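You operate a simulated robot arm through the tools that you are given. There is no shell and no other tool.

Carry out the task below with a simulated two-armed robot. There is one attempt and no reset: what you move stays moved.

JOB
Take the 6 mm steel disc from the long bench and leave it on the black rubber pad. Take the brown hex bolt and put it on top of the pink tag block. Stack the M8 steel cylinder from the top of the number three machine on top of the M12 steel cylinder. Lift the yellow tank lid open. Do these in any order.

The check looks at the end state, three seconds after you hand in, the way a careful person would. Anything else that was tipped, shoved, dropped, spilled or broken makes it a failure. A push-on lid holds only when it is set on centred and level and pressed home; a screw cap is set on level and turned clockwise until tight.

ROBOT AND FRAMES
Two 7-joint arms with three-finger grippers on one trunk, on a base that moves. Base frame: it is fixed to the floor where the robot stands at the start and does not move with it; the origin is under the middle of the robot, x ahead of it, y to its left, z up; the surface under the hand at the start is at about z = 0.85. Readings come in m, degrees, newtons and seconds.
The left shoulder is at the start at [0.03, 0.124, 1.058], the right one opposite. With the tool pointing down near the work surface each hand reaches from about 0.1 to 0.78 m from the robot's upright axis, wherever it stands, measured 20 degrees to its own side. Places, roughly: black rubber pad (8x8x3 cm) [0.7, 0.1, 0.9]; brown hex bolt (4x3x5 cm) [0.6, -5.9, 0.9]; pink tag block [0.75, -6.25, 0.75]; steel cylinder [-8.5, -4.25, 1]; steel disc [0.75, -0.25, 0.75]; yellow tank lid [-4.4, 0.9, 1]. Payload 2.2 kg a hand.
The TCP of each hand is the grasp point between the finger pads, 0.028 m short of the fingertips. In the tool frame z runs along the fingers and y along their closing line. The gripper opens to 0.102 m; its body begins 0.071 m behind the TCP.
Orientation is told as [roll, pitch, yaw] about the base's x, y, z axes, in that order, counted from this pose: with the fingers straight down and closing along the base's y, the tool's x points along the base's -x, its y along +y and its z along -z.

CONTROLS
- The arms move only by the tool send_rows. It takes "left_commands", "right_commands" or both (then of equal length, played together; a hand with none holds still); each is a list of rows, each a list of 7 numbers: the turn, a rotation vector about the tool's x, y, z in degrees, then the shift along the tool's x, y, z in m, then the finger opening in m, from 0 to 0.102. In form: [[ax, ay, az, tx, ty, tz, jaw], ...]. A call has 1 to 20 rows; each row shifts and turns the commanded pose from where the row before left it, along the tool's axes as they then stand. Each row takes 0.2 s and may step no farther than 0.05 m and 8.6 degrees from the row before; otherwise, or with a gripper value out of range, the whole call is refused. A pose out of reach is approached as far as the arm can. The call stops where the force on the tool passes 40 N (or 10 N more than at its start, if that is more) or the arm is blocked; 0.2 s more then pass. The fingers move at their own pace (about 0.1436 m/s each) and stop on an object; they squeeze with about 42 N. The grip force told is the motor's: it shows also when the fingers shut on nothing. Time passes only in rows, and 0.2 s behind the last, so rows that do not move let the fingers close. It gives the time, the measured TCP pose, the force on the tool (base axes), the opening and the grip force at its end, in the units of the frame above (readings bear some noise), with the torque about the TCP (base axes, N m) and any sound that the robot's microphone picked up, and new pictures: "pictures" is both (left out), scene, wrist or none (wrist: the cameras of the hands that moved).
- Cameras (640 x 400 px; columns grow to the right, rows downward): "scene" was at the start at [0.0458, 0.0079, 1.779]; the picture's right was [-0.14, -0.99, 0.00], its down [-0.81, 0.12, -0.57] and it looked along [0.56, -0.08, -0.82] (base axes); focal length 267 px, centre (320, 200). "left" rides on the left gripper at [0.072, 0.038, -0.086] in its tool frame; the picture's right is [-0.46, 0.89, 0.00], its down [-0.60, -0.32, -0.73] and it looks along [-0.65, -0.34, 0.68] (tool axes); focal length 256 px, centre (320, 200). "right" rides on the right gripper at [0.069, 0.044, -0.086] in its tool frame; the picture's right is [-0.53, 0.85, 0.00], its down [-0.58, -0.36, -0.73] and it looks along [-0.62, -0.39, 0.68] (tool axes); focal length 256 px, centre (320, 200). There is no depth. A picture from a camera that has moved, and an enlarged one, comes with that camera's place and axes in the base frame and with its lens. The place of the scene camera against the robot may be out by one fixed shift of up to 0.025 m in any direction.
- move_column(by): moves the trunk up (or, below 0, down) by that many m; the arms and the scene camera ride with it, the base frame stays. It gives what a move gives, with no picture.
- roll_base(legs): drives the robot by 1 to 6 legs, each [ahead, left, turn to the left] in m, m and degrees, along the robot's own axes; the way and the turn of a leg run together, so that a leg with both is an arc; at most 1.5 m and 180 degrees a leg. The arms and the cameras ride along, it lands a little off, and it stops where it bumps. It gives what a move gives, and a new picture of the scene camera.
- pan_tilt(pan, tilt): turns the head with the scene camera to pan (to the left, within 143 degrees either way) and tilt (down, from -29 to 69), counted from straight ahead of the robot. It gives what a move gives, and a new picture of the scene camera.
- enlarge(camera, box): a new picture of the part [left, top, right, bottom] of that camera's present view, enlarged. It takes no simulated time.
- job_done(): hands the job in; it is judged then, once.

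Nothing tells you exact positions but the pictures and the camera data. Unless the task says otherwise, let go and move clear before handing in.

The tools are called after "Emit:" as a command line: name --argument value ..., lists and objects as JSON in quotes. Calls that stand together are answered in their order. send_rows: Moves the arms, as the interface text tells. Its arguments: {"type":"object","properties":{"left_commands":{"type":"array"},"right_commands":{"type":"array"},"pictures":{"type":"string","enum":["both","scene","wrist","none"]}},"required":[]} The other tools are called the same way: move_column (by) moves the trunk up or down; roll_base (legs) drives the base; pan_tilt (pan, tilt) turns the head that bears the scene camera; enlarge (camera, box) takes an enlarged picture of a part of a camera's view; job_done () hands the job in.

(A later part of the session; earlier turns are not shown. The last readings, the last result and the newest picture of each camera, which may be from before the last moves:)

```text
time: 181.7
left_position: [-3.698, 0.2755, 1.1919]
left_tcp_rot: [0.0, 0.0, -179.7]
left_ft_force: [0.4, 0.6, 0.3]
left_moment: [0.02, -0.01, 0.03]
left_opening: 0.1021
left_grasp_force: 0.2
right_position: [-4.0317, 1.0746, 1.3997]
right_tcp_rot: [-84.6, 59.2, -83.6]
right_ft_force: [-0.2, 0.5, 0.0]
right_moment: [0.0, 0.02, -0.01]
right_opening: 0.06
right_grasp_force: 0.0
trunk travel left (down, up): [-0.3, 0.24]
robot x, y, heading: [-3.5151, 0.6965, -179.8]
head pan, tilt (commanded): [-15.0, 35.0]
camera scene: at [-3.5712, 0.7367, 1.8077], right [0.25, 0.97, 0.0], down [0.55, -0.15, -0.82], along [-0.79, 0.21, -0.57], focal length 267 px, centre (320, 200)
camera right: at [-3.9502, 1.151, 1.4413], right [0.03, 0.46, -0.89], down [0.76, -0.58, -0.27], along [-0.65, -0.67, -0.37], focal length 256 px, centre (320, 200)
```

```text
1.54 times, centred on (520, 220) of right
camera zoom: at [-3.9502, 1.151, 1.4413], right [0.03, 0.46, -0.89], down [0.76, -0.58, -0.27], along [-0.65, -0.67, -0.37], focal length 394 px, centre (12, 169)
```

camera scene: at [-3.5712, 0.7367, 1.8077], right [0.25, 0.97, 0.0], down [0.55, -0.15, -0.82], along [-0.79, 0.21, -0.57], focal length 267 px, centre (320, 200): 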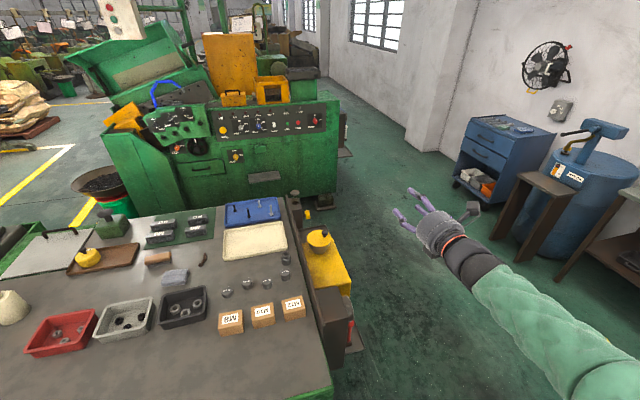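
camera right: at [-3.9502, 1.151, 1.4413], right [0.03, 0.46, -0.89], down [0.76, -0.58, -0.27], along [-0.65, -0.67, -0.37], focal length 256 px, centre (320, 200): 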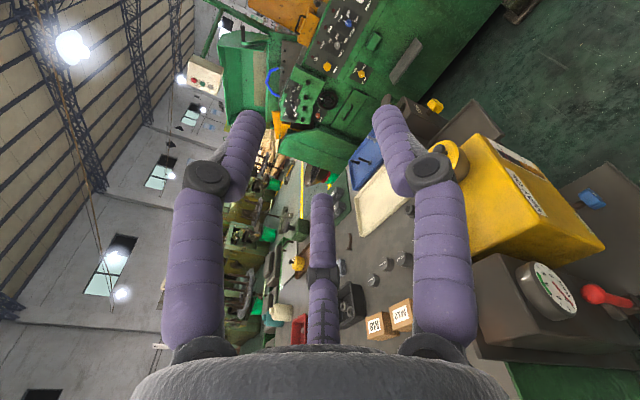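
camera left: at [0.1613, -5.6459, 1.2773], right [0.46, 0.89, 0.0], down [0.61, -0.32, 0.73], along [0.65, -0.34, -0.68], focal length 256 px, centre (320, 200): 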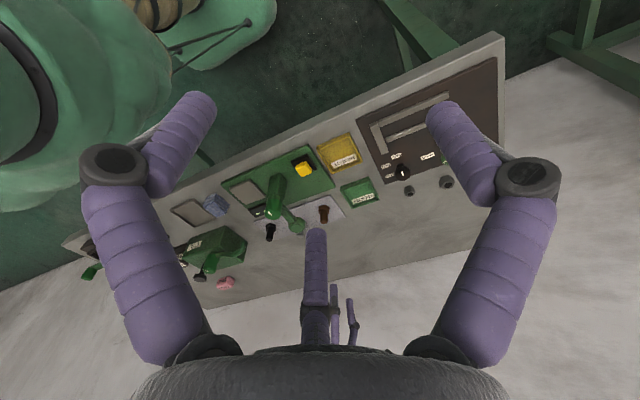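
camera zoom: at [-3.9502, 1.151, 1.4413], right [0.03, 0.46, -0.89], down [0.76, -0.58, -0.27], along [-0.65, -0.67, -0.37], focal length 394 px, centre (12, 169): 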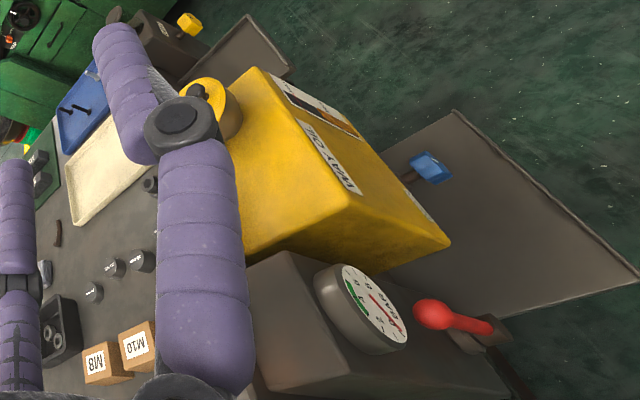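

The tank's front (label, gauge) faces +y. I set the hand orientation for rim lifting: rolled so the camera is on the outer side, pitched about 25° down.

Emit:
send_rows --right_commands '[[0, 0, 7.5, 0, 0, 0, 0.04], [0, 0, 7.5, 0, 0, 0, 0.02], [0, 0, 7.5, 0, 0, 0, 0.0], [0, 0, 7.5, 0, 0, 0, 0.0], [-4.9, -2.8, 0, 0, 0, 0, 0.0], [-4.9, -2.8, 0, 0, 0, 0, 0.0], [-4.9, -2.8, 0, 0, 0, 0, 0.0], [-4.9, -2.8, 0, 0, 0, 0, 0.0], [0, 0, 0, 0, 0, 0, 0.0]]'

```text
time: 183.7
left_position: [-3.6981, 0.2755, 1.1923]
left_tcp_rot: [0.0, -0.1, -179.7]
left_ft_force: [-0.7, -0.2, 0.1]
left_moment: [0.05, 0.01, 0.03]
left_opening: 0.1019
left_grasp_force: 0.1
right_position: [-4.0307, 1.0743, 1.4002]
right_tcp_rot: [-61.6, 26.4, -74.6]
right_ft_force: [1.0, -0.2, 0.2]
right_moment: [-0.02, 0.0, 0.02]
right_opening: 0.0022
right_grasp_force: 31.4
trunk travel left (down, up): [-0.3, 0.24]
robot x, y, heading: [-3.5235, 0.6964, -179.9]
head pan, tilt (commanded): [-15.0, 35.0]
camera scene: at [-3.5708, 0.7366, 1.8078], right [0.25, 0.97, 0.0], down [0.55, -0.15, -0.82], along [-0.79, 0.21, -0.57], focal length 267 px, centre (320, 200)
camera right: at [-3.9551, 1.1598, 1.4337], right [0.43, -0.04, -0.9], down [0.67, -0.66, 0.34], along [-0.61, -0.75, -0.26], focal length 256 px, centre (320, 200)
```

scene: 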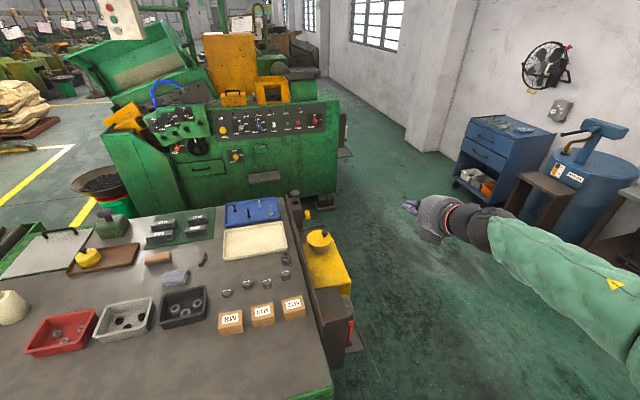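
right: 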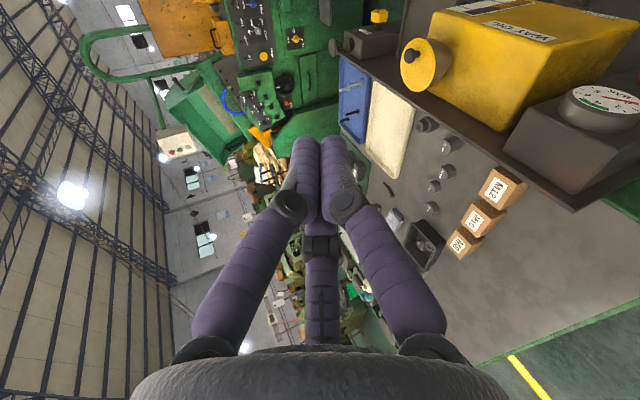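

Emit:
enlarge --camera "right" --box '[360, 20, 520, 120]'

Emit:
enlarge --camera "scene" --box '[290, 210, 370, 260]'

```text
4.00 times, centred on (440, 70) of right
camera zoom: at [-3.9551, 1.1598, 1.4337], right [0.43, -0.04, -0.9], down [0.67, -0.66, 0.34], along [-0.61, -0.75, -0.26], focal length 1024 px, centre (-160, 720)
```

zoom: 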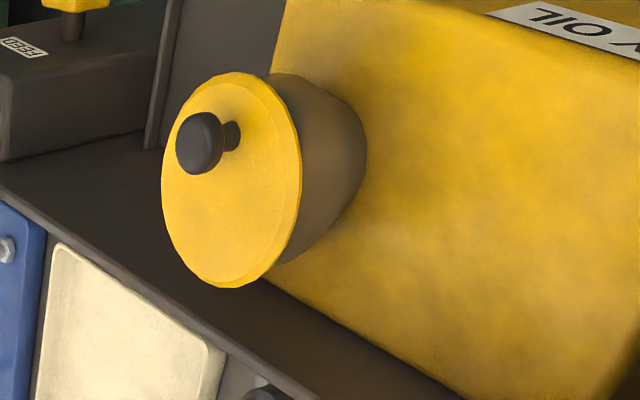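

```text
8.00 times, centred on (330, 235) of scene
camera zoom: at [-3.5708, 0.7366, 1.8078], right [0.25, 0.97, 0.0], down [0.55, -0.15, -0.82], along [-0.79, 0.21, -0.57], focal length 2138 px, centre (240, -80)
```

zoom: 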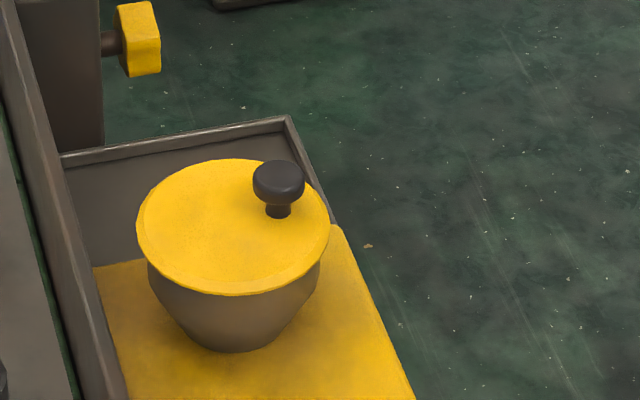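

I need a second wrist viewpoint to fix the lid's position. I move the hand closer, staying on the outer (+y) side.

Emit:
send_rows --right_commands '[[0, 0, 0, 0.00445, 0.0231, 0.0392, 0.0], [0, 0, 0, 0.00445, 0.0231, 0.0392, 0.0], [0, 0, 0, 0.00445, 0.0231, 0.0392, 0.0], [0, 0, 0, 0.00445, 0.0231, 0.0392, 0.0], [0, 0, 0, 0.00445, 0.0231, 0.0392, 0.0], [0, 0, 0, 0.00445, 0.0231, 0.0392, 0.0], [0, 0, 0, 0, 0, 0, 0.0], [0, 0, 0, 0, 0, 0, 0.0]]'

Emit:
enlarge --camera "right" --box '[300, 130, 460, 230]'

```text
time: 185.5
left_position: [-3.6986, 0.277, 1.1921]
left_tcp_rot: [0.0, 0.0, -179.7]
left_ft_force: [1.1, 0.2, 0.5]
left_moment: [-0.02, -0.02, 0.0]
left_opening: 0.1019
left_grasp_force: 0.0
right_position: [-4.2044, 1.1618, 1.2009]
right_tcp_rot: [-61.4, 26.3, -74.6]
right_ft_force: [-0.1, -0.5, 0.3]
right_moment: [-0.03, 0.02, -0.01]
right_opening: 0.0022
right_grasp_force: 31.9
trunk travel left (down, up): [-0.3, 0.24]
robot x, y, heading: [-3.5228, 0.695, -179.6]
head pan, tilt (commanded): [-15.0, 35.0]
camera scene: at [-3.5723, 0.7373, 1.8077], right [0.25, 0.97, 0.0], down [0.56, -0.15, -0.82], along [-0.79, 0.21, -0.57], focal length 267 px, centre (320, 200)
camera right: at [-4.1262, 1.2472, 1.2342], right [0.43, -0.04, -0.9], down [0.67, -0.66, 0.34], along [-0.61, -0.75, -0.26], focal length 256 px, centre (320, 200)
```

scene: 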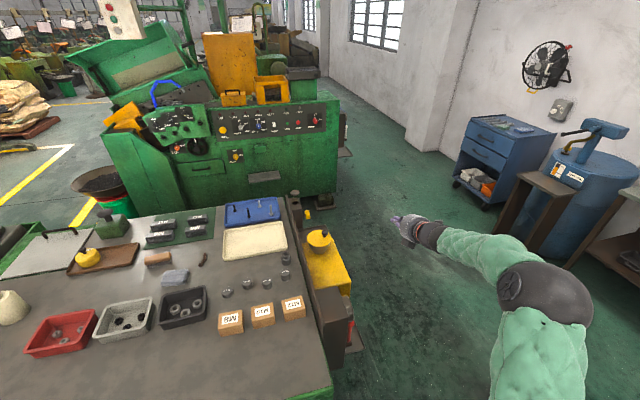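
right: 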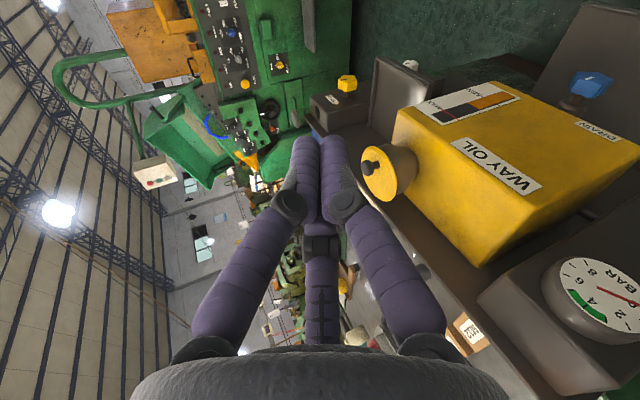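

```text
4.00 times, centred on (380, 180) of right
camera zoom: at [-4.1262, 1.2472, 1.2342], right [0.43, -0.04, -0.9], down [0.67, -0.66, 0.34], along [-0.61, -0.75, -0.26], focal length 1024 px, centre (80, 280)
```

zoom: 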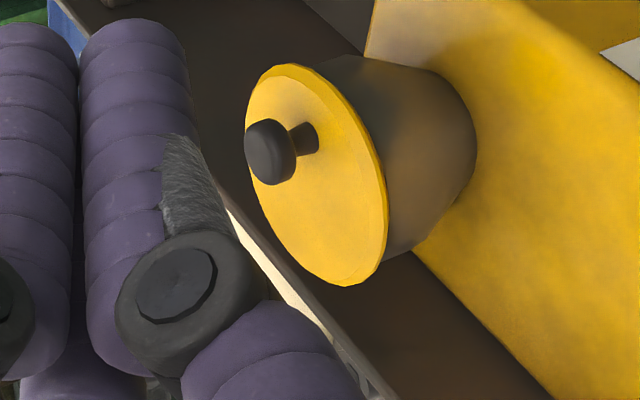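

Lid centre from two wrist views: about [-4.391, 0.932, 1.005], radius 5.3 cm. Plan: come in from the +x side with the closed fingers (one on top) just under the rim, lift, then push the underside over. I set the orientation first.

Emit:
send_rows --right_commands '[[0, 0, -7.5, 0, 0, 0, 0.0], [0, 0, -7.5, 0, 0, 0, 0.0], [0, 0, -7.5, 0, 0, 0, 0.0], [0, 0, -7.5, 0, 0, 0, 0.0], [2.5, 4.3, 0, 0, 0, 0, 0.0], [0, 0, 0, 0, 0, 0, 0.0]]' --pictures "wrist"

Emit:
enlarge --camera "right" --box '[320, 60, 560, 210]'

```text
time: 186.9
left_position: [-3.6989, 0.2759, 1.1928]
left_tcp_rot: [0.0, 0.0, -179.7]
left_ft_force: [-0.5, -0.4, 0.2]
left_moment: [0.03, 0.0, 0.02]
left_opening: 0.1019
left_grasp_force: 0.1
right_position: [-4.2016, 1.1611, 1.2034]
right_tcp_rot: [-53.8, 54.0, -57.5]
right_ft_force: [0.6, -0.2, -0.3]
right_moment: [-0.03, 0.02, 0.0]
right_opening: 0.0021
right_grasp_force: 31.1
trunk travel left (down, up): [-0.3, 0.24]
robot x, y, heading: [-3.5209, 0.6944, -179.6]
head pan, tilt (commanded): [-15.0, 35.0]
camera right: at [-4.1365, 1.237, 1.2671], right [0.29, 0.47, -0.83], down [0.81, -0.58, -0.04], along [-0.5, -0.67, -0.55], focal length 256 px, centre (320, 200)
```

right: 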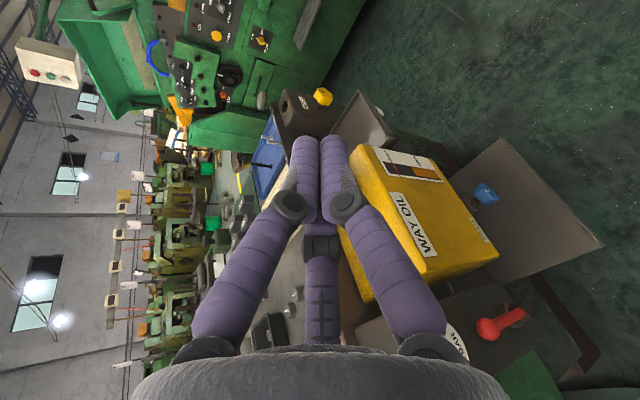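

```text
2.67 times, centred on (440, 135) of right
camera zoom: at [-4.1365, 1.237, 1.2671], right [0.29, 0.47, -0.83], down [0.81, -0.58, -0.04], along [-0.5, -0.67, -0.55], focal length 683 px, centre (0, 373)
```

zoom: 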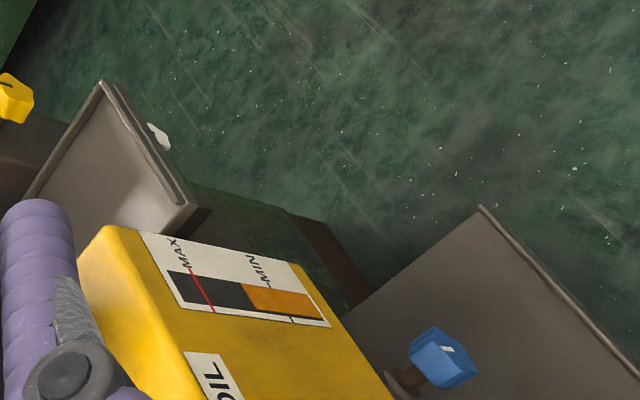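

Orientation is set (pitched 20° down). I move over to the lid's +x side at a safe height and look.

Emit:
send_rows --right_commands '[[0, 0, 0, -0.0332, -0.0285, 0.0042, 0.0], [0, 0, 0, -0.0332, -0.0285, 0.0042, 0.0], [0, 0, 0, -0.0332, -0.0285, 0.0042, 0.0], [0, 0, 0, -0.0332, -0.0285, 0.0042, 0.0], [0, 0, 0, -0.0332, -0.0285, 0.0042, 0.0], [0, 0, 0, 0, 0, 0, 0.0], [0, 0, 0, 0, 0, 0, 0.0]]'

Emit:
enlarge --camera "right" --box '[240, 60, 480, 210]'

Emit:
enlarge --camera "scene" --box '[280, 200, 400, 275]'

```text
time: 188.5
left_position: [-3.6982, 0.2752, 1.1919]
left_tcp_rot: [0.1, 0.0, -179.8]
left_ft_force: [0.1, -0.2, 0.2]
left_moment: [-0.01, 0.04, -0.01]
left_opening: 0.1018
left_grasp_force: 0.0
right_position: [-4.189, 0.9548, 1.1276]
right_tcp_rot: [-53.7, 53.9, -57.6]
right_ft_force: [-0.3, -0.8, -0.7]
right_moment: [0.02, -0.01, -0.01]
right_opening: 0.0023
right_grasp_force: 31.2
trunk travel left (down, up): [-0.3, 0.24]
robot x, y, heading: [-3.5204, 0.7009, -179.5]
head pan, tilt (commanded): [-15.0, 35.0]
camera scene: at [-3.5712, 0.7361, 1.8078], right [0.25, 0.97, 0.0], down [0.55, -0.15, -0.82], along [-0.79, 0.21, -0.57], focal length 267 px, centre (320, 200)
camera right: at [-4.1238, 1.0302, 1.1932], right [0.3, 0.47, -0.83], down [0.81, -0.58, -0.04], along [-0.5, -0.67, -0.55], focal length 256 px, centre (320, 200)
```

scene: 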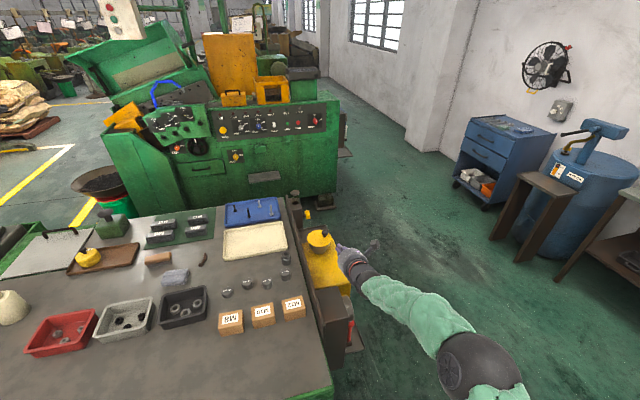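
right: 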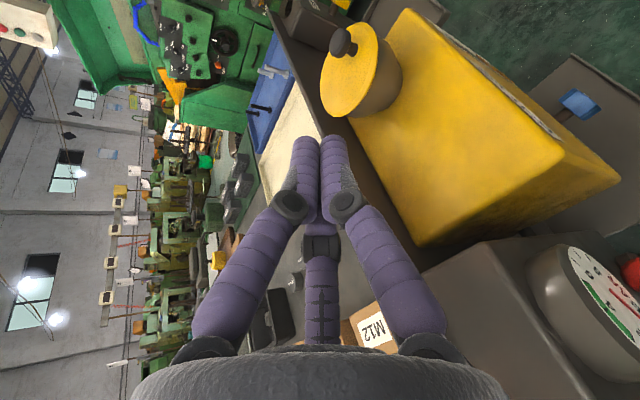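

```text
2.67 times, centred on (360, 135) of right
camera zoom: at [-4.1238, 1.0302, 1.1932], right [0.3, 0.47, -0.83], down [0.81, -0.58, -0.04], along [-0.5, -0.67, -0.55], focal length 683 px, centre (213, 373)
```

zoom: 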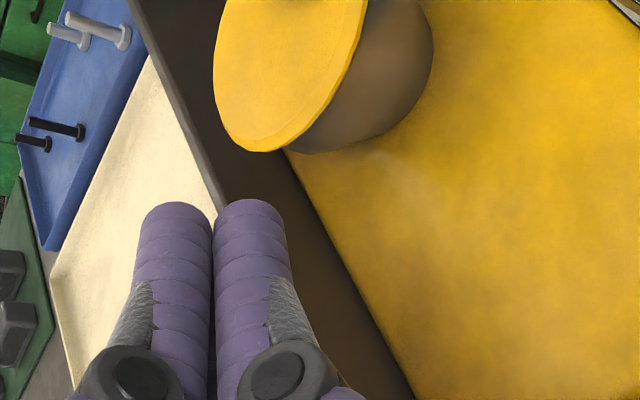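

```text
5.33 times, centred on (340, 238) of scene
camera zoom: at [-3.5712, 0.7361, 1.8078], right [0.25, 0.97, 0.0], down [0.55, -0.15, -0.82], along [-0.79, 0.21, -0.57], focal length 1425 px, centre (213, 0)
```

zoom: 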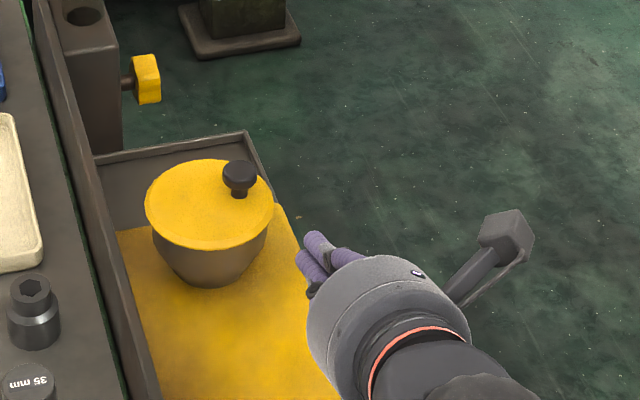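

Lid centre confirmed at [-4.391, 0.932, 1.005]. I pitch to 30° for clearance over the tank top and go to the pre-contact spot just below rim height on the +x side.

Emit:
send_rows --right_commands '[[-2.5, -4.35, 0, 0, 0, 0, 0.0], [-2.5, -4.35, 0, 0, 0, 0, 0.0], [0, 0, 0, -0.0114, 0.006, 0.031, 0.0], [0, 0, 0, -0.0114, 0.006, 0.031, 0.0], [0, 0, 0, -0.0114, 0.006, 0.031, 0.0], [0, 0, 0, -0.0114, 0.006, 0.031, 0.0], [0, 0, 0, 0, 0, 0, 0.0], [0, 0, 0, 0, 0, 0, 0.0]]'

Emit:
enlarge --camera "right" --box '[240, 60, 480, 210]'

Emit:
enlarge --camera "scene" --box '[280, 200, 400, 275]'

```text
time: 190.3
left_position: [-3.698, 0.2737, 1.1928]
left_tcp_rot: [0.0, 0.1, -179.7]
left_ft_force: [-0.1, -0.8, -0.8]
left_moment: [-0.01, 0.0, 0.03]
left_opening: 0.102
left_grasp_force: 0.0
right_position: [-4.2715, 0.9506, 1.0202]
right_tcp_rot: [-40.8, 47.9, -47.6]
right_ft_force: [-0.5, -0.9, -0.8]
right_moment: [-0.03, 0.02, -0.04]
right_opening: 0.0022
right_grasp_force: 31.5
trunk travel left (down, up): [-0.3, 0.24]
robot x, y, heading: [-3.5198, 0.6947, -179.6]
head pan, tilt (commanded): [-15.0, 35.0]
camera scene: at [-3.5722, 0.7367, 1.8077], right [0.25, 0.97, 0.0], down [0.56, -0.15, -0.82], along [-0.79, 0.21, -0.57], focal length 267 px, centre (320, 200)
camera right: at [-4.2189, 1.0256, 1.0962], right [0.44, 0.47, -0.77], down [0.81, -0.58, 0.1], along [-0.4, -0.66, -0.63], focal length 256 px, centre (320, 200)
```

scene: 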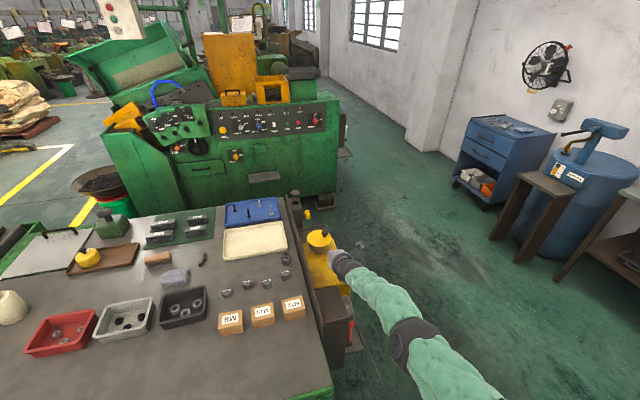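
right: 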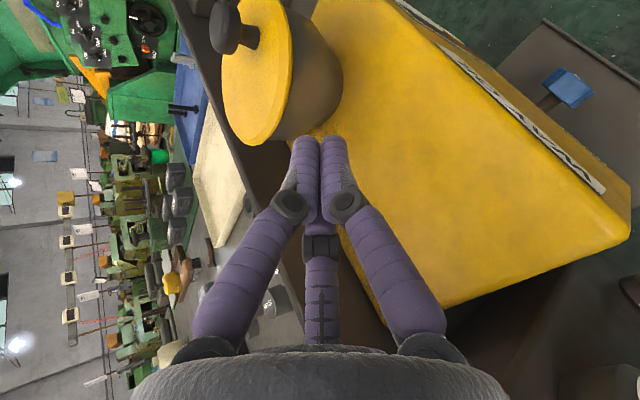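

```text
2.67 times, centred on (360, 135) of right
camera zoom: at [-4.2189, 1.0256, 1.0962], right [0.44, 0.47, -0.77], down [0.81, -0.58, 0.1], along [-0.4, -0.66, -0.63], focal length 683 px, centre (213, 373)
```

zoom: 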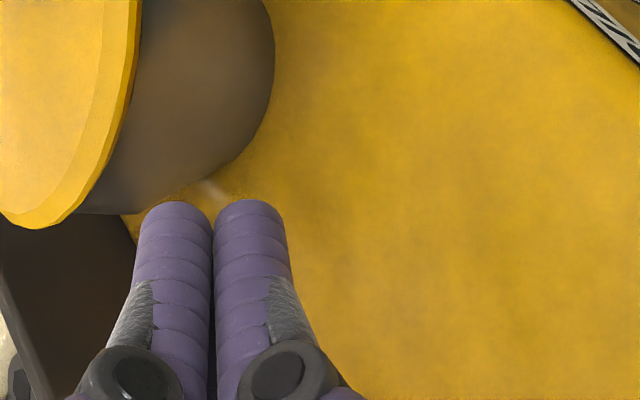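

```text
5.33 times, centred on (340, 238) of scene
camera zoom: at [-3.5722, 0.7367, 1.8077], right [0.25, 0.97, 0.0], down [0.56, -0.15, -0.82], along [-0.79, 0.21, -0.57], focal length 1425 px, centre (213, 0)
```

zoom: 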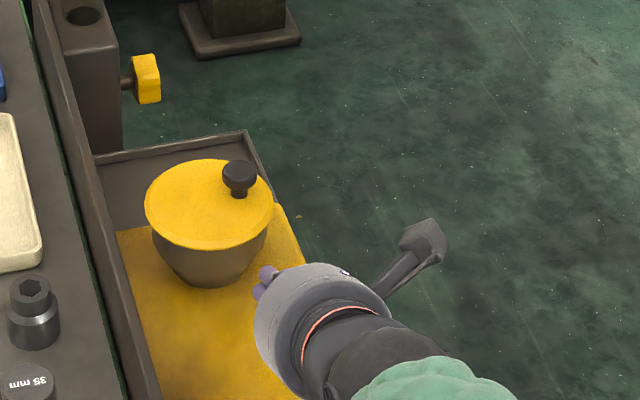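

Everything's clear. I drop slightly and advance under the rim in small steps.

Emit:
send_rows --right_commands '[[0, 0, 0, -0.0063, 0.0026, 0.0152, 0.0], [0, 0, 0, -0.0063, 0.0026, 0.0152, 0.0], [0, 0, 0, 0.00224, -0.00115, 0.00429, 0.0], [0, 0, 0, 0.00224, -0.00115, 0.00429, 0.0], [0, 0, 0, 0, 0, 0, 0.0]]'

Emit:
enlarge --camera "right" --box '[200, 60, 440, 210]'

Emit:
enlarge --camera "scene" --box '[280, 200, 400, 275]'

```text
time: 191.5
left_position: [-3.6976, 0.2756, 1.1931]
left_tcp_rot: [0.0, 0.1, -179.7]
left_ft_force: [0.1, 0.4, 0.0]
left_moment: [-0.02, 0.0, 0.02]
left_opening: 0.1023
left_grasp_force: 0.0
right_position: [-4.3001, 0.9472, 0.9946]
right_tcp_rot: [-41.1, 47.9, -47.6]
right_ft_force: [-0.5, 0.1, -0.8]
right_moment: [-0.03, 0.02, 0.02]
right_opening: 0.0022
right_grasp_force: 31.9
trunk travel left (down, up): [-0.3, 0.24]
robot x, y, heading: [-3.5204, 0.6982, -179.5]
head pan, tilt (commanded): [-15.0, 35.0]
camera scene: at [-3.571, 0.7366, 1.8078], right [0.25, 0.97, 0.0], down [0.55, -0.15, -0.82], along [-0.79, 0.21, -0.57], focal length 267 px, centre (320, 200)
camera right: at [-4.2474, 1.0221, 1.0703], right [0.43, 0.47, -0.77], down [0.81, -0.58, 0.1], along [-0.4, -0.66, -0.63], focal length 256 px, centre (320, 200)
```

scene: 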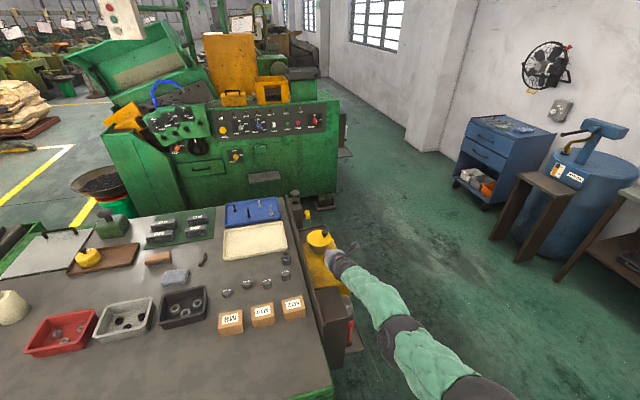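
right: 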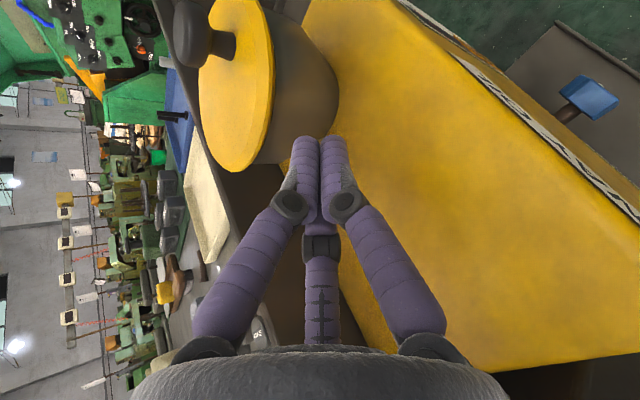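

```text
2.67 times, centred on (320, 135) of right
camera zoom: at [-4.2474, 1.0221, 1.0703], right [0.43, 0.47, -0.77], down [0.81, -0.58, 0.1], along [-0.4, -0.66, -0.63], focal length 683 px, centre (320, 373)
```

zoom: 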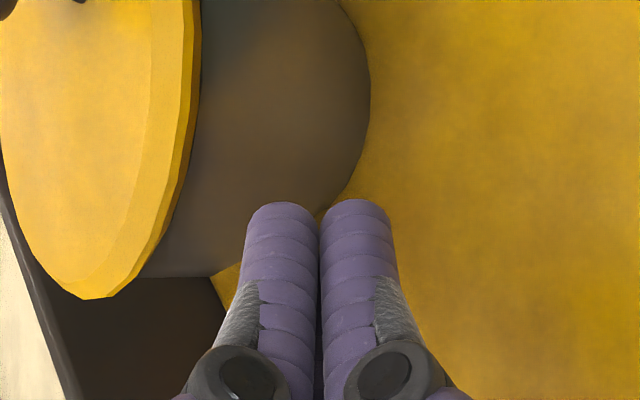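

```text
5.33 times, centred on (340, 238) of scene
camera zoom: at [-3.571, 0.7366, 1.8078], right [0.25, 0.97, 0.0], down [0.55, -0.15, -0.82], along [-0.79, 0.21, -0.57], focal length 1425 px, centre (213, 0)
```

zoom: 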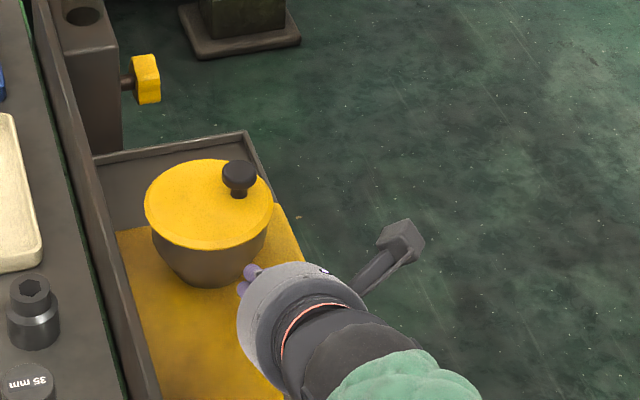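

The tip is now level just below the rim. I advance toward the bowl wall under the rim.

Emit:
send_rows --right_commands '[[0, 0, 0, 0.00224, -0.00115, 0.00429, 0.0], [0, 0, 0, 0.00224, -0.00115, 0.00429, 0.0], [0, 0, 0, 0, 0, 0, 0.0]]' --pictures "none"

Emit:
send_rows --right_commands '[[0, 0, 0, 0.00134, -0.00069, 0.00257, 0.0], [0, 0, 0, 0, 0, 0, 0.0]]' --pictures "wrist"

Emit:
enlarge --camera "right" --box '[200, 60, 440, 210]'

```text
time: 192.3
left_position: [-3.6978, 0.2753, 1.1916]
left_tcp_rot: [0.0, 0.1, -179.7]
left_ft_force: [-0.8, 0.2, -0.1]
left_moment: [0.01, 0.01, 0.0]
left_opening: 0.1023
left_grasp_force: 0.1
right_position: [-4.31, 0.9464, 0.9947]
right_tcp_rot: [-40.9, 47.8, -47.4]
right_ft_force: [-0.1, 0.8, 1.1]
right_moment: [0.02, 0.02, -0.04]
right_opening: 0.0022
right_grasp_force: 31.4
trunk travel left (down, up): [-0.3, 0.24]
robot x, y, heading: [-3.5228, 0.6967, -179.9]
head pan, tilt (commanded): [-15.0, 35.0]
```

```text
time: 192.9
left_position: [-3.6977, 0.275, 1.1918]
left_tcp_rot: [0.0, 0.0, -179.7]
left_ft_force: [0.1, -0.3, 0.8]
left_moment: [0.02, 0.02, 0.03]
left_opening: 0.1018
left_grasp_force: 0.1
right_position: [-4.3125, 0.9463, 0.9939]
right_tcp_rot: [-40.8, 47.9, -47.5]
right_ft_force: [0.6, 1.2, 1.1]
right_moment: [-0.01, 0.02, 0.0]
right_opening: 0.0018
right_grasp_force: 31.7
trunk travel left (down, up): [-0.3, 0.24]
robot x, y, heading: [-3.5196, 0.6983, -179.9]
head pan, tilt (commanded): [-15.0, 35.0]
camera right: at [-4.2601, 1.022, 1.07], right [0.44, 0.47, -0.77], down [0.81, -0.58, 0.1], along [-0.4, -0.66, -0.63], focal length 256 px, centre (320, 200)
```

right: 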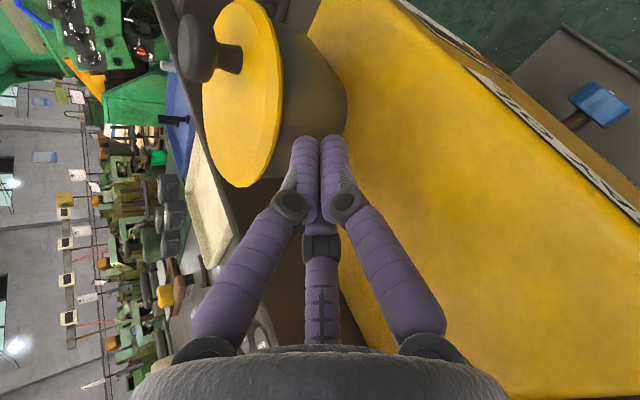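

```text
2.67 times, centred on (320, 135) of right
camera zoom: at [-4.2601, 1.022, 1.07], right [0.44, 0.47, -0.77], down [0.81, -0.58, 0.1], along [-0.4, -0.66, -0.63], focal length 683 px, centre (320, 373)
```

zoom: 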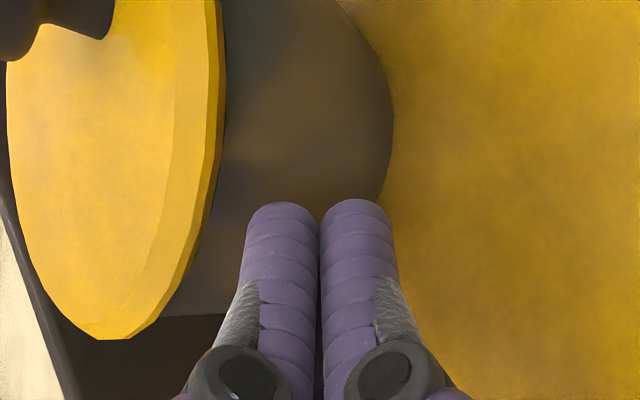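

Emit:
send_rows --right_commands '[[0, 0, 0, 0.0018, -0.0009, 0.0034, 0.0], [0, 0, 0, 0, 0, 0, 0.0]]' --pictures "none"

Emit:
send_rows --right_commands '[[0, 0, 0, 0.0018, -0.0009, 0.0034, 0.0], [0, 0, 0, 0, 0, 0, 0.0]]' --pictures "none"

```text
time: 193.5
left_position: [-3.6988, 0.277, 1.1916]
left_tcp_rot: [0.1, -0.1, -179.7]
left_ft_force: [-0.3, 0.2, 0.4]
left_moment: [-0.01, -0.01, -0.02]
left_opening: 0.1019
left_grasp_force: 0.1
right_position: [-4.3158, 0.9468, 0.9951]
right_tcp_rot: [-40.9, 47.9, -47.5]
right_ft_force: [-0.3, -0.5, 0.2]
right_moment: [-0.04, 0.02, 0.0]
right_opening: 0.0022
right_grasp_force: 31.4
trunk travel left (down, up): [-0.3, 0.24]
robot x, y, heading: [-3.5206, 0.6964, -179.9]
head pan, tilt (commanded): [-15.0, 35.0]
```

```text
time: 194.1
left_position: [-3.6981, 0.2753, 1.1933]
left_tcp_rot: [-0.1, -0.1, -179.6]
left_ft_force: [-0.5, -0.1, 1.0]
left_moment: [0.03, 0.01, -0.01]
left_opening: 0.1023
left_grasp_force: 0.0
right_position: [-4.3187, 0.9471, 0.9946]
right_tcp_rot: [-40.9, 48.0, -47.5]
right_ft_force: [7.0, -0.8, 0.4]
right_moment: [0.01, -0.01, 0.0]
right_opening: 0.0018
right_grasp_force: 31.6
trunk travel left (down, up): [-0.3, 0.24]
robot x, y, heading: [-3.5241, 0.6964, -179.5]
head pan, tilt (commanded): [-15.0, 35.0]
```

Contact with the bowl wall (7 N). I back off 2 mm and lift gently.

Emit:
send_rows --right_commands '[[0, 0, 0, 0.0028, -0.0017, -0.0042, 0.0], [0, 0, 0, 0.00369, -0.0022, -0.0025, 0.0], [0, 0, 0, 0.00369, -0.0022, -0.0025, 0.0], [0, 0, 0, 0, 0, 0, 0.0]]' --pictures "wrist"

Emit:
enlarge --camera "scene" --box '[280, 200, 400, 275]'

```text
time: 195.1
left_position: [-3.699, 0.2744, 1.1924]
left_tcp_rot: [0.0, -0.1, -179.7]
left_ft_force: [-0.8, 0.8, -0.5]
left_moment: [-0.01, 0.03, 0.01]
left_opening: 0.1021
left_grasp_force: 0.1
right_position: [-4.319, 0.9459, 1.0096]
right_tcp_rot: [-41.0, 47.9, -47.6]
right_ft_force: [0.8, -0.5, -1.3]
right_moment: [0.03, -0.03, -0.03]
right_opening: 0.002
right_grasp_force: 31.7
trunk travel left (down, up): [-0.3, 0.24]
robot x, y, heading: [-3.5242, 0.6951, -179.8]
head pan, tilt (commanded): [-15.0, 35.0]
camera right: at [-4.2666, 1.022, 1.0855], right [0.43, 0.47, -0.77], down [0.81, -0.58, 0.1], along [-0.4, -0.66, -0.63], focal length 256 px, centre (320, 200)
```

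right: 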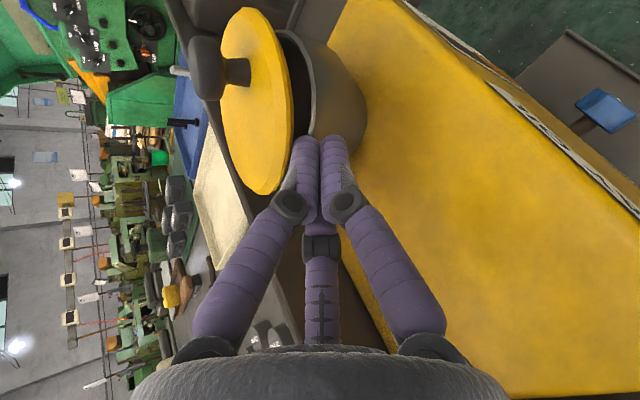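

```text
5.33 times, centred on (340, 238) of scene
camera zoom: at [-3.5715, 0.7368, 1.8077], right [0.25, 0.97, 0.0], down [0.56, -0.15, -0.82], along [-0.79, 0.21, -0.57], focal length 1425 px, centre (213, 0)
```

zoom: 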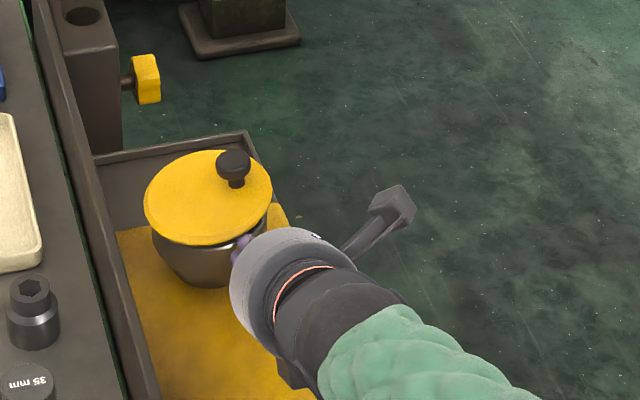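

The lid is lifting, hinged on the -y side as expected. I keep lifting, then advance the fingers beneath it.

Emit:
send_rows --right_commands '[[0, 0, 0, 0.00369, -0.0022, -0.0025, 0.0], [0, 0, 0, 0.00369, -0.0022, -0.0025, 0.0], [0, 0, 0, 0.00369, -0.0022, -0.0025, 0.0], [0, 0, 0, 0.0059, -0.0034, 0.0018, 0.0], [0, 0, 0, 0.0059, -0.0034, 0.0018, 0.0], [0, 0, 0, 0.0059, -0.0034, 0.0018, 0.0], [0, 0, 0, 0.0059, -0.0034, 0.0018, 0.0], [0, 0, 0, 0, 0, 0, 0.0]]' --pictures "wrist"

Emit:
enlarge --camera "scene" --box '[280, 200, 400, 275]'

```text
time: 196.9
left_position: [-3.6973, 0.2753, 1.1928]
left_tcp_rot: [0.0, 0.0, -179.7]
left_ft_force: [0.1, -0.1, -0.2]
left_moment: [0.0, -0.02, 0.0]
left_opening: 0.1024
left_grasp_force: 0.1
right_position: [-4.3387, 0.946, 1.0447]
right_tcp_rot: [-40.9, 47.9, -47.5]
right_ft_force: [0.0, 0.5, -0.6]
right_moment: [0.02, 0.01, -0.01]
right_opening: 0.0022
right_grasp_force: 31.2
trunk travel left (down, up): [-0.3, 0.24]
robot x, y, heading: [-3.5252, 0.6964, -179.8]
head pan, tilt (commanded): [-15.0, 35.0]
camera right: at [-4.2863, 1.0215, 1.1199], right [0.43, 0.47, -0.77], down [0.81, -0.58, 0.1], along [-0.4, -0.66, -0.63], focal length 256 px, centre (320, 200)
```

right: 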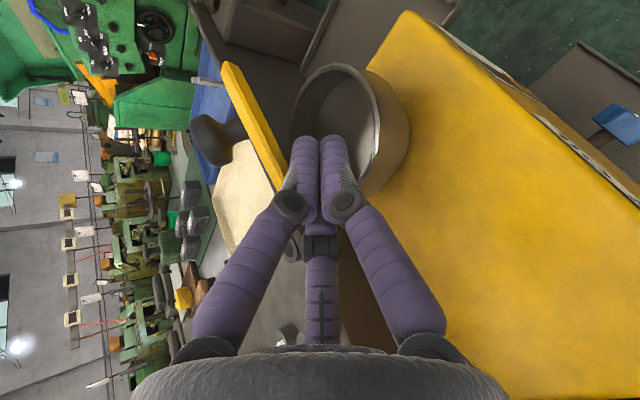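

```text
5.33 times, centred on (340, 238) of scene
camera zoom: at [-3.5713, 0.7367, 1.8077], right [0.25, 0.97, 0.0], down [0.55, -0.15, -0.82], along [-0.79, 0.21, -0.57], focal length 1425 px, centre (213, 0)
```

zoom: 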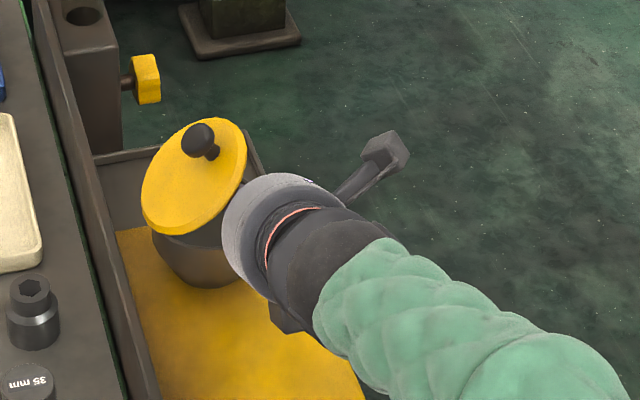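

The lid is at roughly 40°. I continue up and toward -y to swing it past vertical.

Emit:
send_rows --right_commands '[[0, 0, 0, 0.0016, -0.0068, -0.0015, 0.0], [0, 0, 0, 0.0016, -0.0068, -0.0015, 0.0], [0, 0, 0, 0.0016, -0.0068, -0.0015, 0.0], [0, 0, 0, 0.0016, -0.0068, -0.0015, 0.0], [0, 0, 0, 0.0016, -0.0068, -0.0015, 0.0], [0, 0, 0, 0.0016, -0.0068, -0.0015, 0.0], [0, 0, 0, 0.0016, -0.0068, -0.0015, 0.0], [0, 0, 0, 0, 0, 0, 0.0]]' --pictures "wrist"

Emit:
enlarge --camera "scene" --box '[280, 200, 400, 275]'

```text
time: 198.7
left_position: [-3.6983, 0.2749, 1.1925]
left_tcp_rot: [-0.1, 0.0, -179.8]
left_ft_force: [-1.1, -0.4, 0.0]
left_moment: [0.0, -0.03, -0.01]
left_opening: 0.1018
left_grasp_force: 0.0
right_position: [-4.3463, 0.9108, 1.0789]
right_tcp_rot: [-40.9, 47.9, -47.5]
right_ft_force: [0.6, 0.0, 0.0]
right_moment: [0.0, 0.01, 0.0]
right_opening: 0.0023
right_grasp_force: 31.9
trunk travel left (down, up): [-0.3, 0.24]
robot x, y, heading: [-3.5174, 0.6938, -179.6]
head pan, tilt (commanded): [-15.0, 35.0]
camera right: at [-4.2932, 0.9861, 1.1546], right [0.43, 0.47, -0.77], down [0.81, -0.58, 0.1], along [-0.4, -0.66, -0.63], focal length 256 px, centre (320, 200)
```

right: 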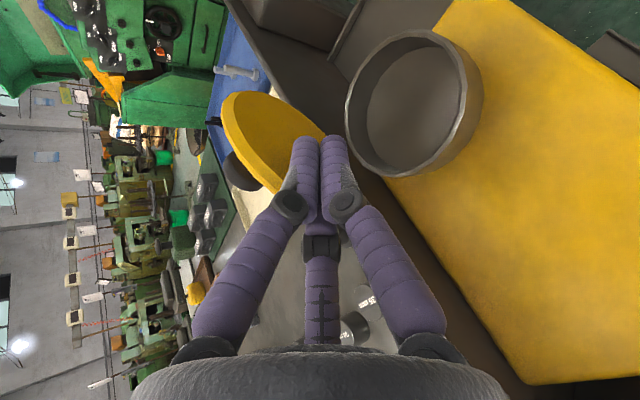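

```text
5.33 times, centred on (340, 238) of scene
camera zoom: at [-3.5714, 0.7368, 1.8077], right [0.25, 0.97, 0.0], down [0.55, -0.15, -0.82], along [-0.79, 0.21, -0.57], focal length 1425 px, centre (213, 0)
```

zoom: 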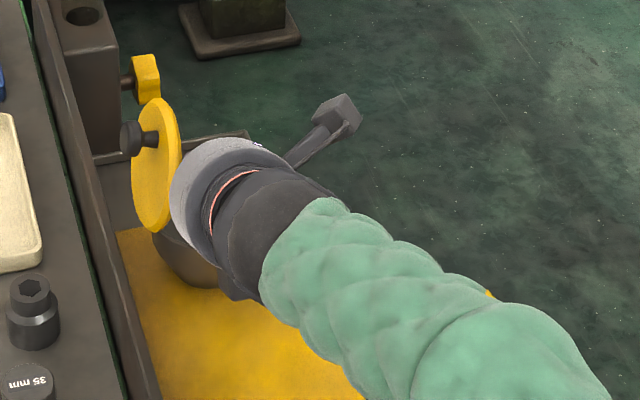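

Nearly vertical. I push further toward -y to carry it past vertical.

Emit:
send_rows --right_commands '[[0, 0, 0, -0.003, -0.0052, 0.0002, 0.0], [0, 0, 0, -0.003, -0.0052, 0.0002, 0.0], [0, 0, 0, -0.003, -0.0052, 0.0002, 0.0], [0, 0, 0, -0.003, -0.0052, 0.0002, 0.0], [0, 0, 0, -0.003, -0.0052, 0.0002, 0.0], [0, 0, 0, 0, 0, 0, 0.0]]' --pictures "wrist"

Emit:
enlarge --camera "scene" --box '[280, 200, 400, 275]'

```text
time: 200.1
left_position: [-3.6973, 0.2759, 1.1926]
left_tcp_rot: [0.1, 0.0, -179.8]
left_ft_force: [-0.5, 0.9, 0.1]
left_moment: [-0.01, -0.02, 0.02]
left_opening: 0.1021
left_grasp_force: 0.0
right_position: [-4.3459, 0.8813, 1.0785]
right_tcp_rot: [-41.0, 48.0, -47.4]
right_ft_force: [-0.4, -0.3, 0.7]
right_moment: [0.01, 0.0, 0.02]
right_opening: 0.0022
right_grasp_force: 31.9
trunk travel left (down, up): [-0.3, 0.24]
robot x, y, heading: [-3.5221, 0.6952, -179.9]
head pan, tilt (commanded): [-15.0, 35.0]
camera right: at [-4.293, 0.9561, 1.1537], right [0.44, 0.47, -0.77], down [0.81, -0.58, 0.1], along [-0.4, -0.66, -0.63], focal length 256 px, centre (320, 200)
```

right: 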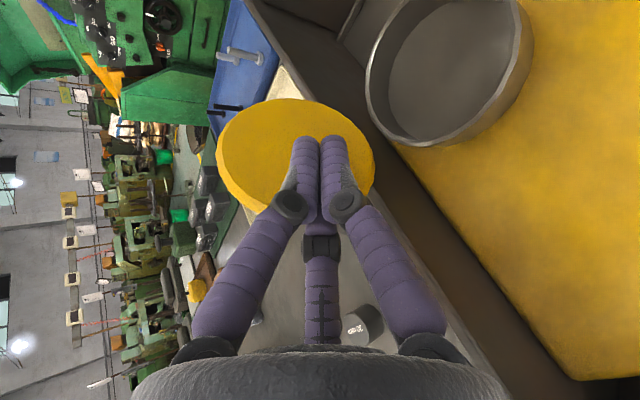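

```text
5.33 times, centred on (340, 238) of scene
camera zoom: at [-3.5713, 0.7368, 1.8077], right [0.25, 0.97, 0.0], down [0.55, -0.15, -0.82], along [-0.79, 0.21, -0.57], focal length 1425 px, centre (213, 0)
```

zoom: 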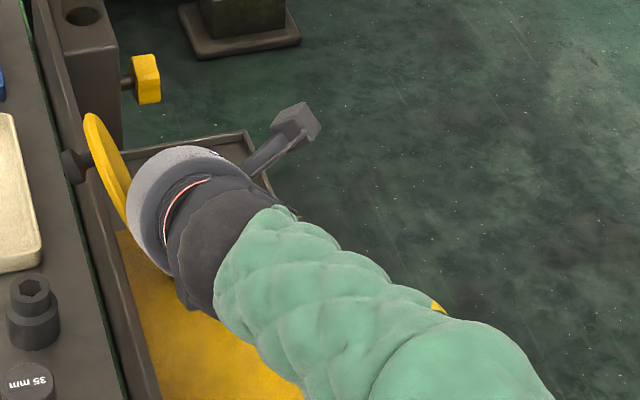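

The lid is past vertical. I nudge once more and then withdraw to see that it stays.

Emit:
send_rows --right_commands '[[0, 0, 0, -0.003, -0.0052, 0.0002, 0.0], [0, 0, 0, -0.003, -0.0052, 0.0002, 0.0], [0, 0, 0, 0, 0, 0, 0.0], [0, 0, 0, 0.003, 0.0052, -0.0002, 0.0], [0, 0, 0, 0.006, 0.0104, -0.0004, 0.0], [0, 0, 0, 0.01, 0.0174, -0.005, 0.0], [0, 0, 0, 0.012, 0.02, -0.01, 0.0], [0, 0, 0, 0, 0, 0, 0.0]]'

Emit:
enlarge --camera "scene" --box '[280, 200, 400, 275]'

```text
time: 201.9
left_position: [-3.698, 0.2745, 1.1934]
left_tcp_rot: [0.1, 0.0, -179.7]
left_ft_force: [-0.7, -0.7, 0.4]
left_moment: [0.0, -0.01, 0.03]
left_opening: 0.1018
left_grasp_force: 0.0
right_position: [-4.3342, 0.9294, 1.0863]
right_tcp_rot: [-40.9, 47.9, -47.6]
right_ft_force: [0.2, 0.4, -0.7]
right_moment: [0.0, 0.0, -0.02]
right_opening: 0.0019
right_grasp_force: 31.7
trunk travel left (down, up): [-0.3, 0.24]
robot x, y, heading: [-3.5209, 0.6973, -179.7]
head pan, tilt (commanded): [-15.0, 35.0]
camera scene: at [-3.5718, 0.7359, 1.8077], right [0.25, 0.97, 0.0], down [0.56, -0.15, -0.82], along [-0.79, 0.21, -0.57], focal length 267 px, centre (320, 200)
camera right: at [-4.2815, 1.006, 1.1612], right [0.43, 0.47, -0.77], down [0.81, -0.58, 0.1], along [-0.4, -0.66, -0.63], focal length 256 px, centre (320, 200)
```

scene: 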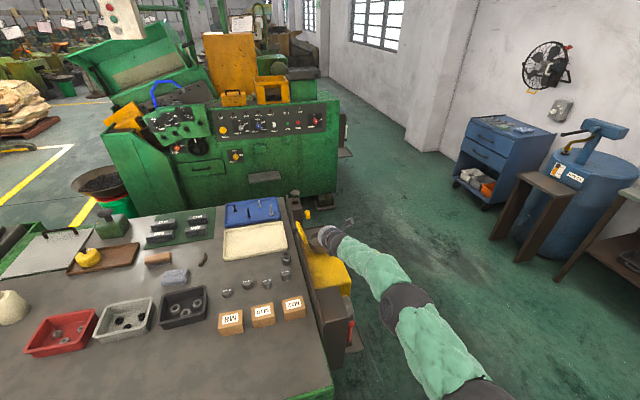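
right: 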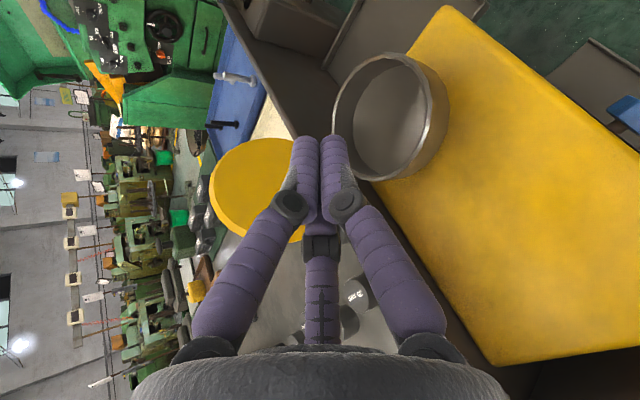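

```text
5.33 times, centred on (340, 238) of scene
camera zoom: at [-3.5718, 0.7359, 1.8077], right [0.25, 0.97, 0.0], down [0.56, -0.15, -0.82], along [-0.79, 0.21, -0.57], focal length 1425 px, centre (213, 0)
```

zoom: 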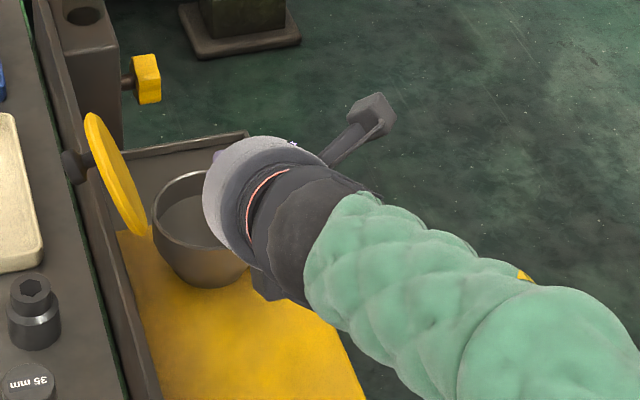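

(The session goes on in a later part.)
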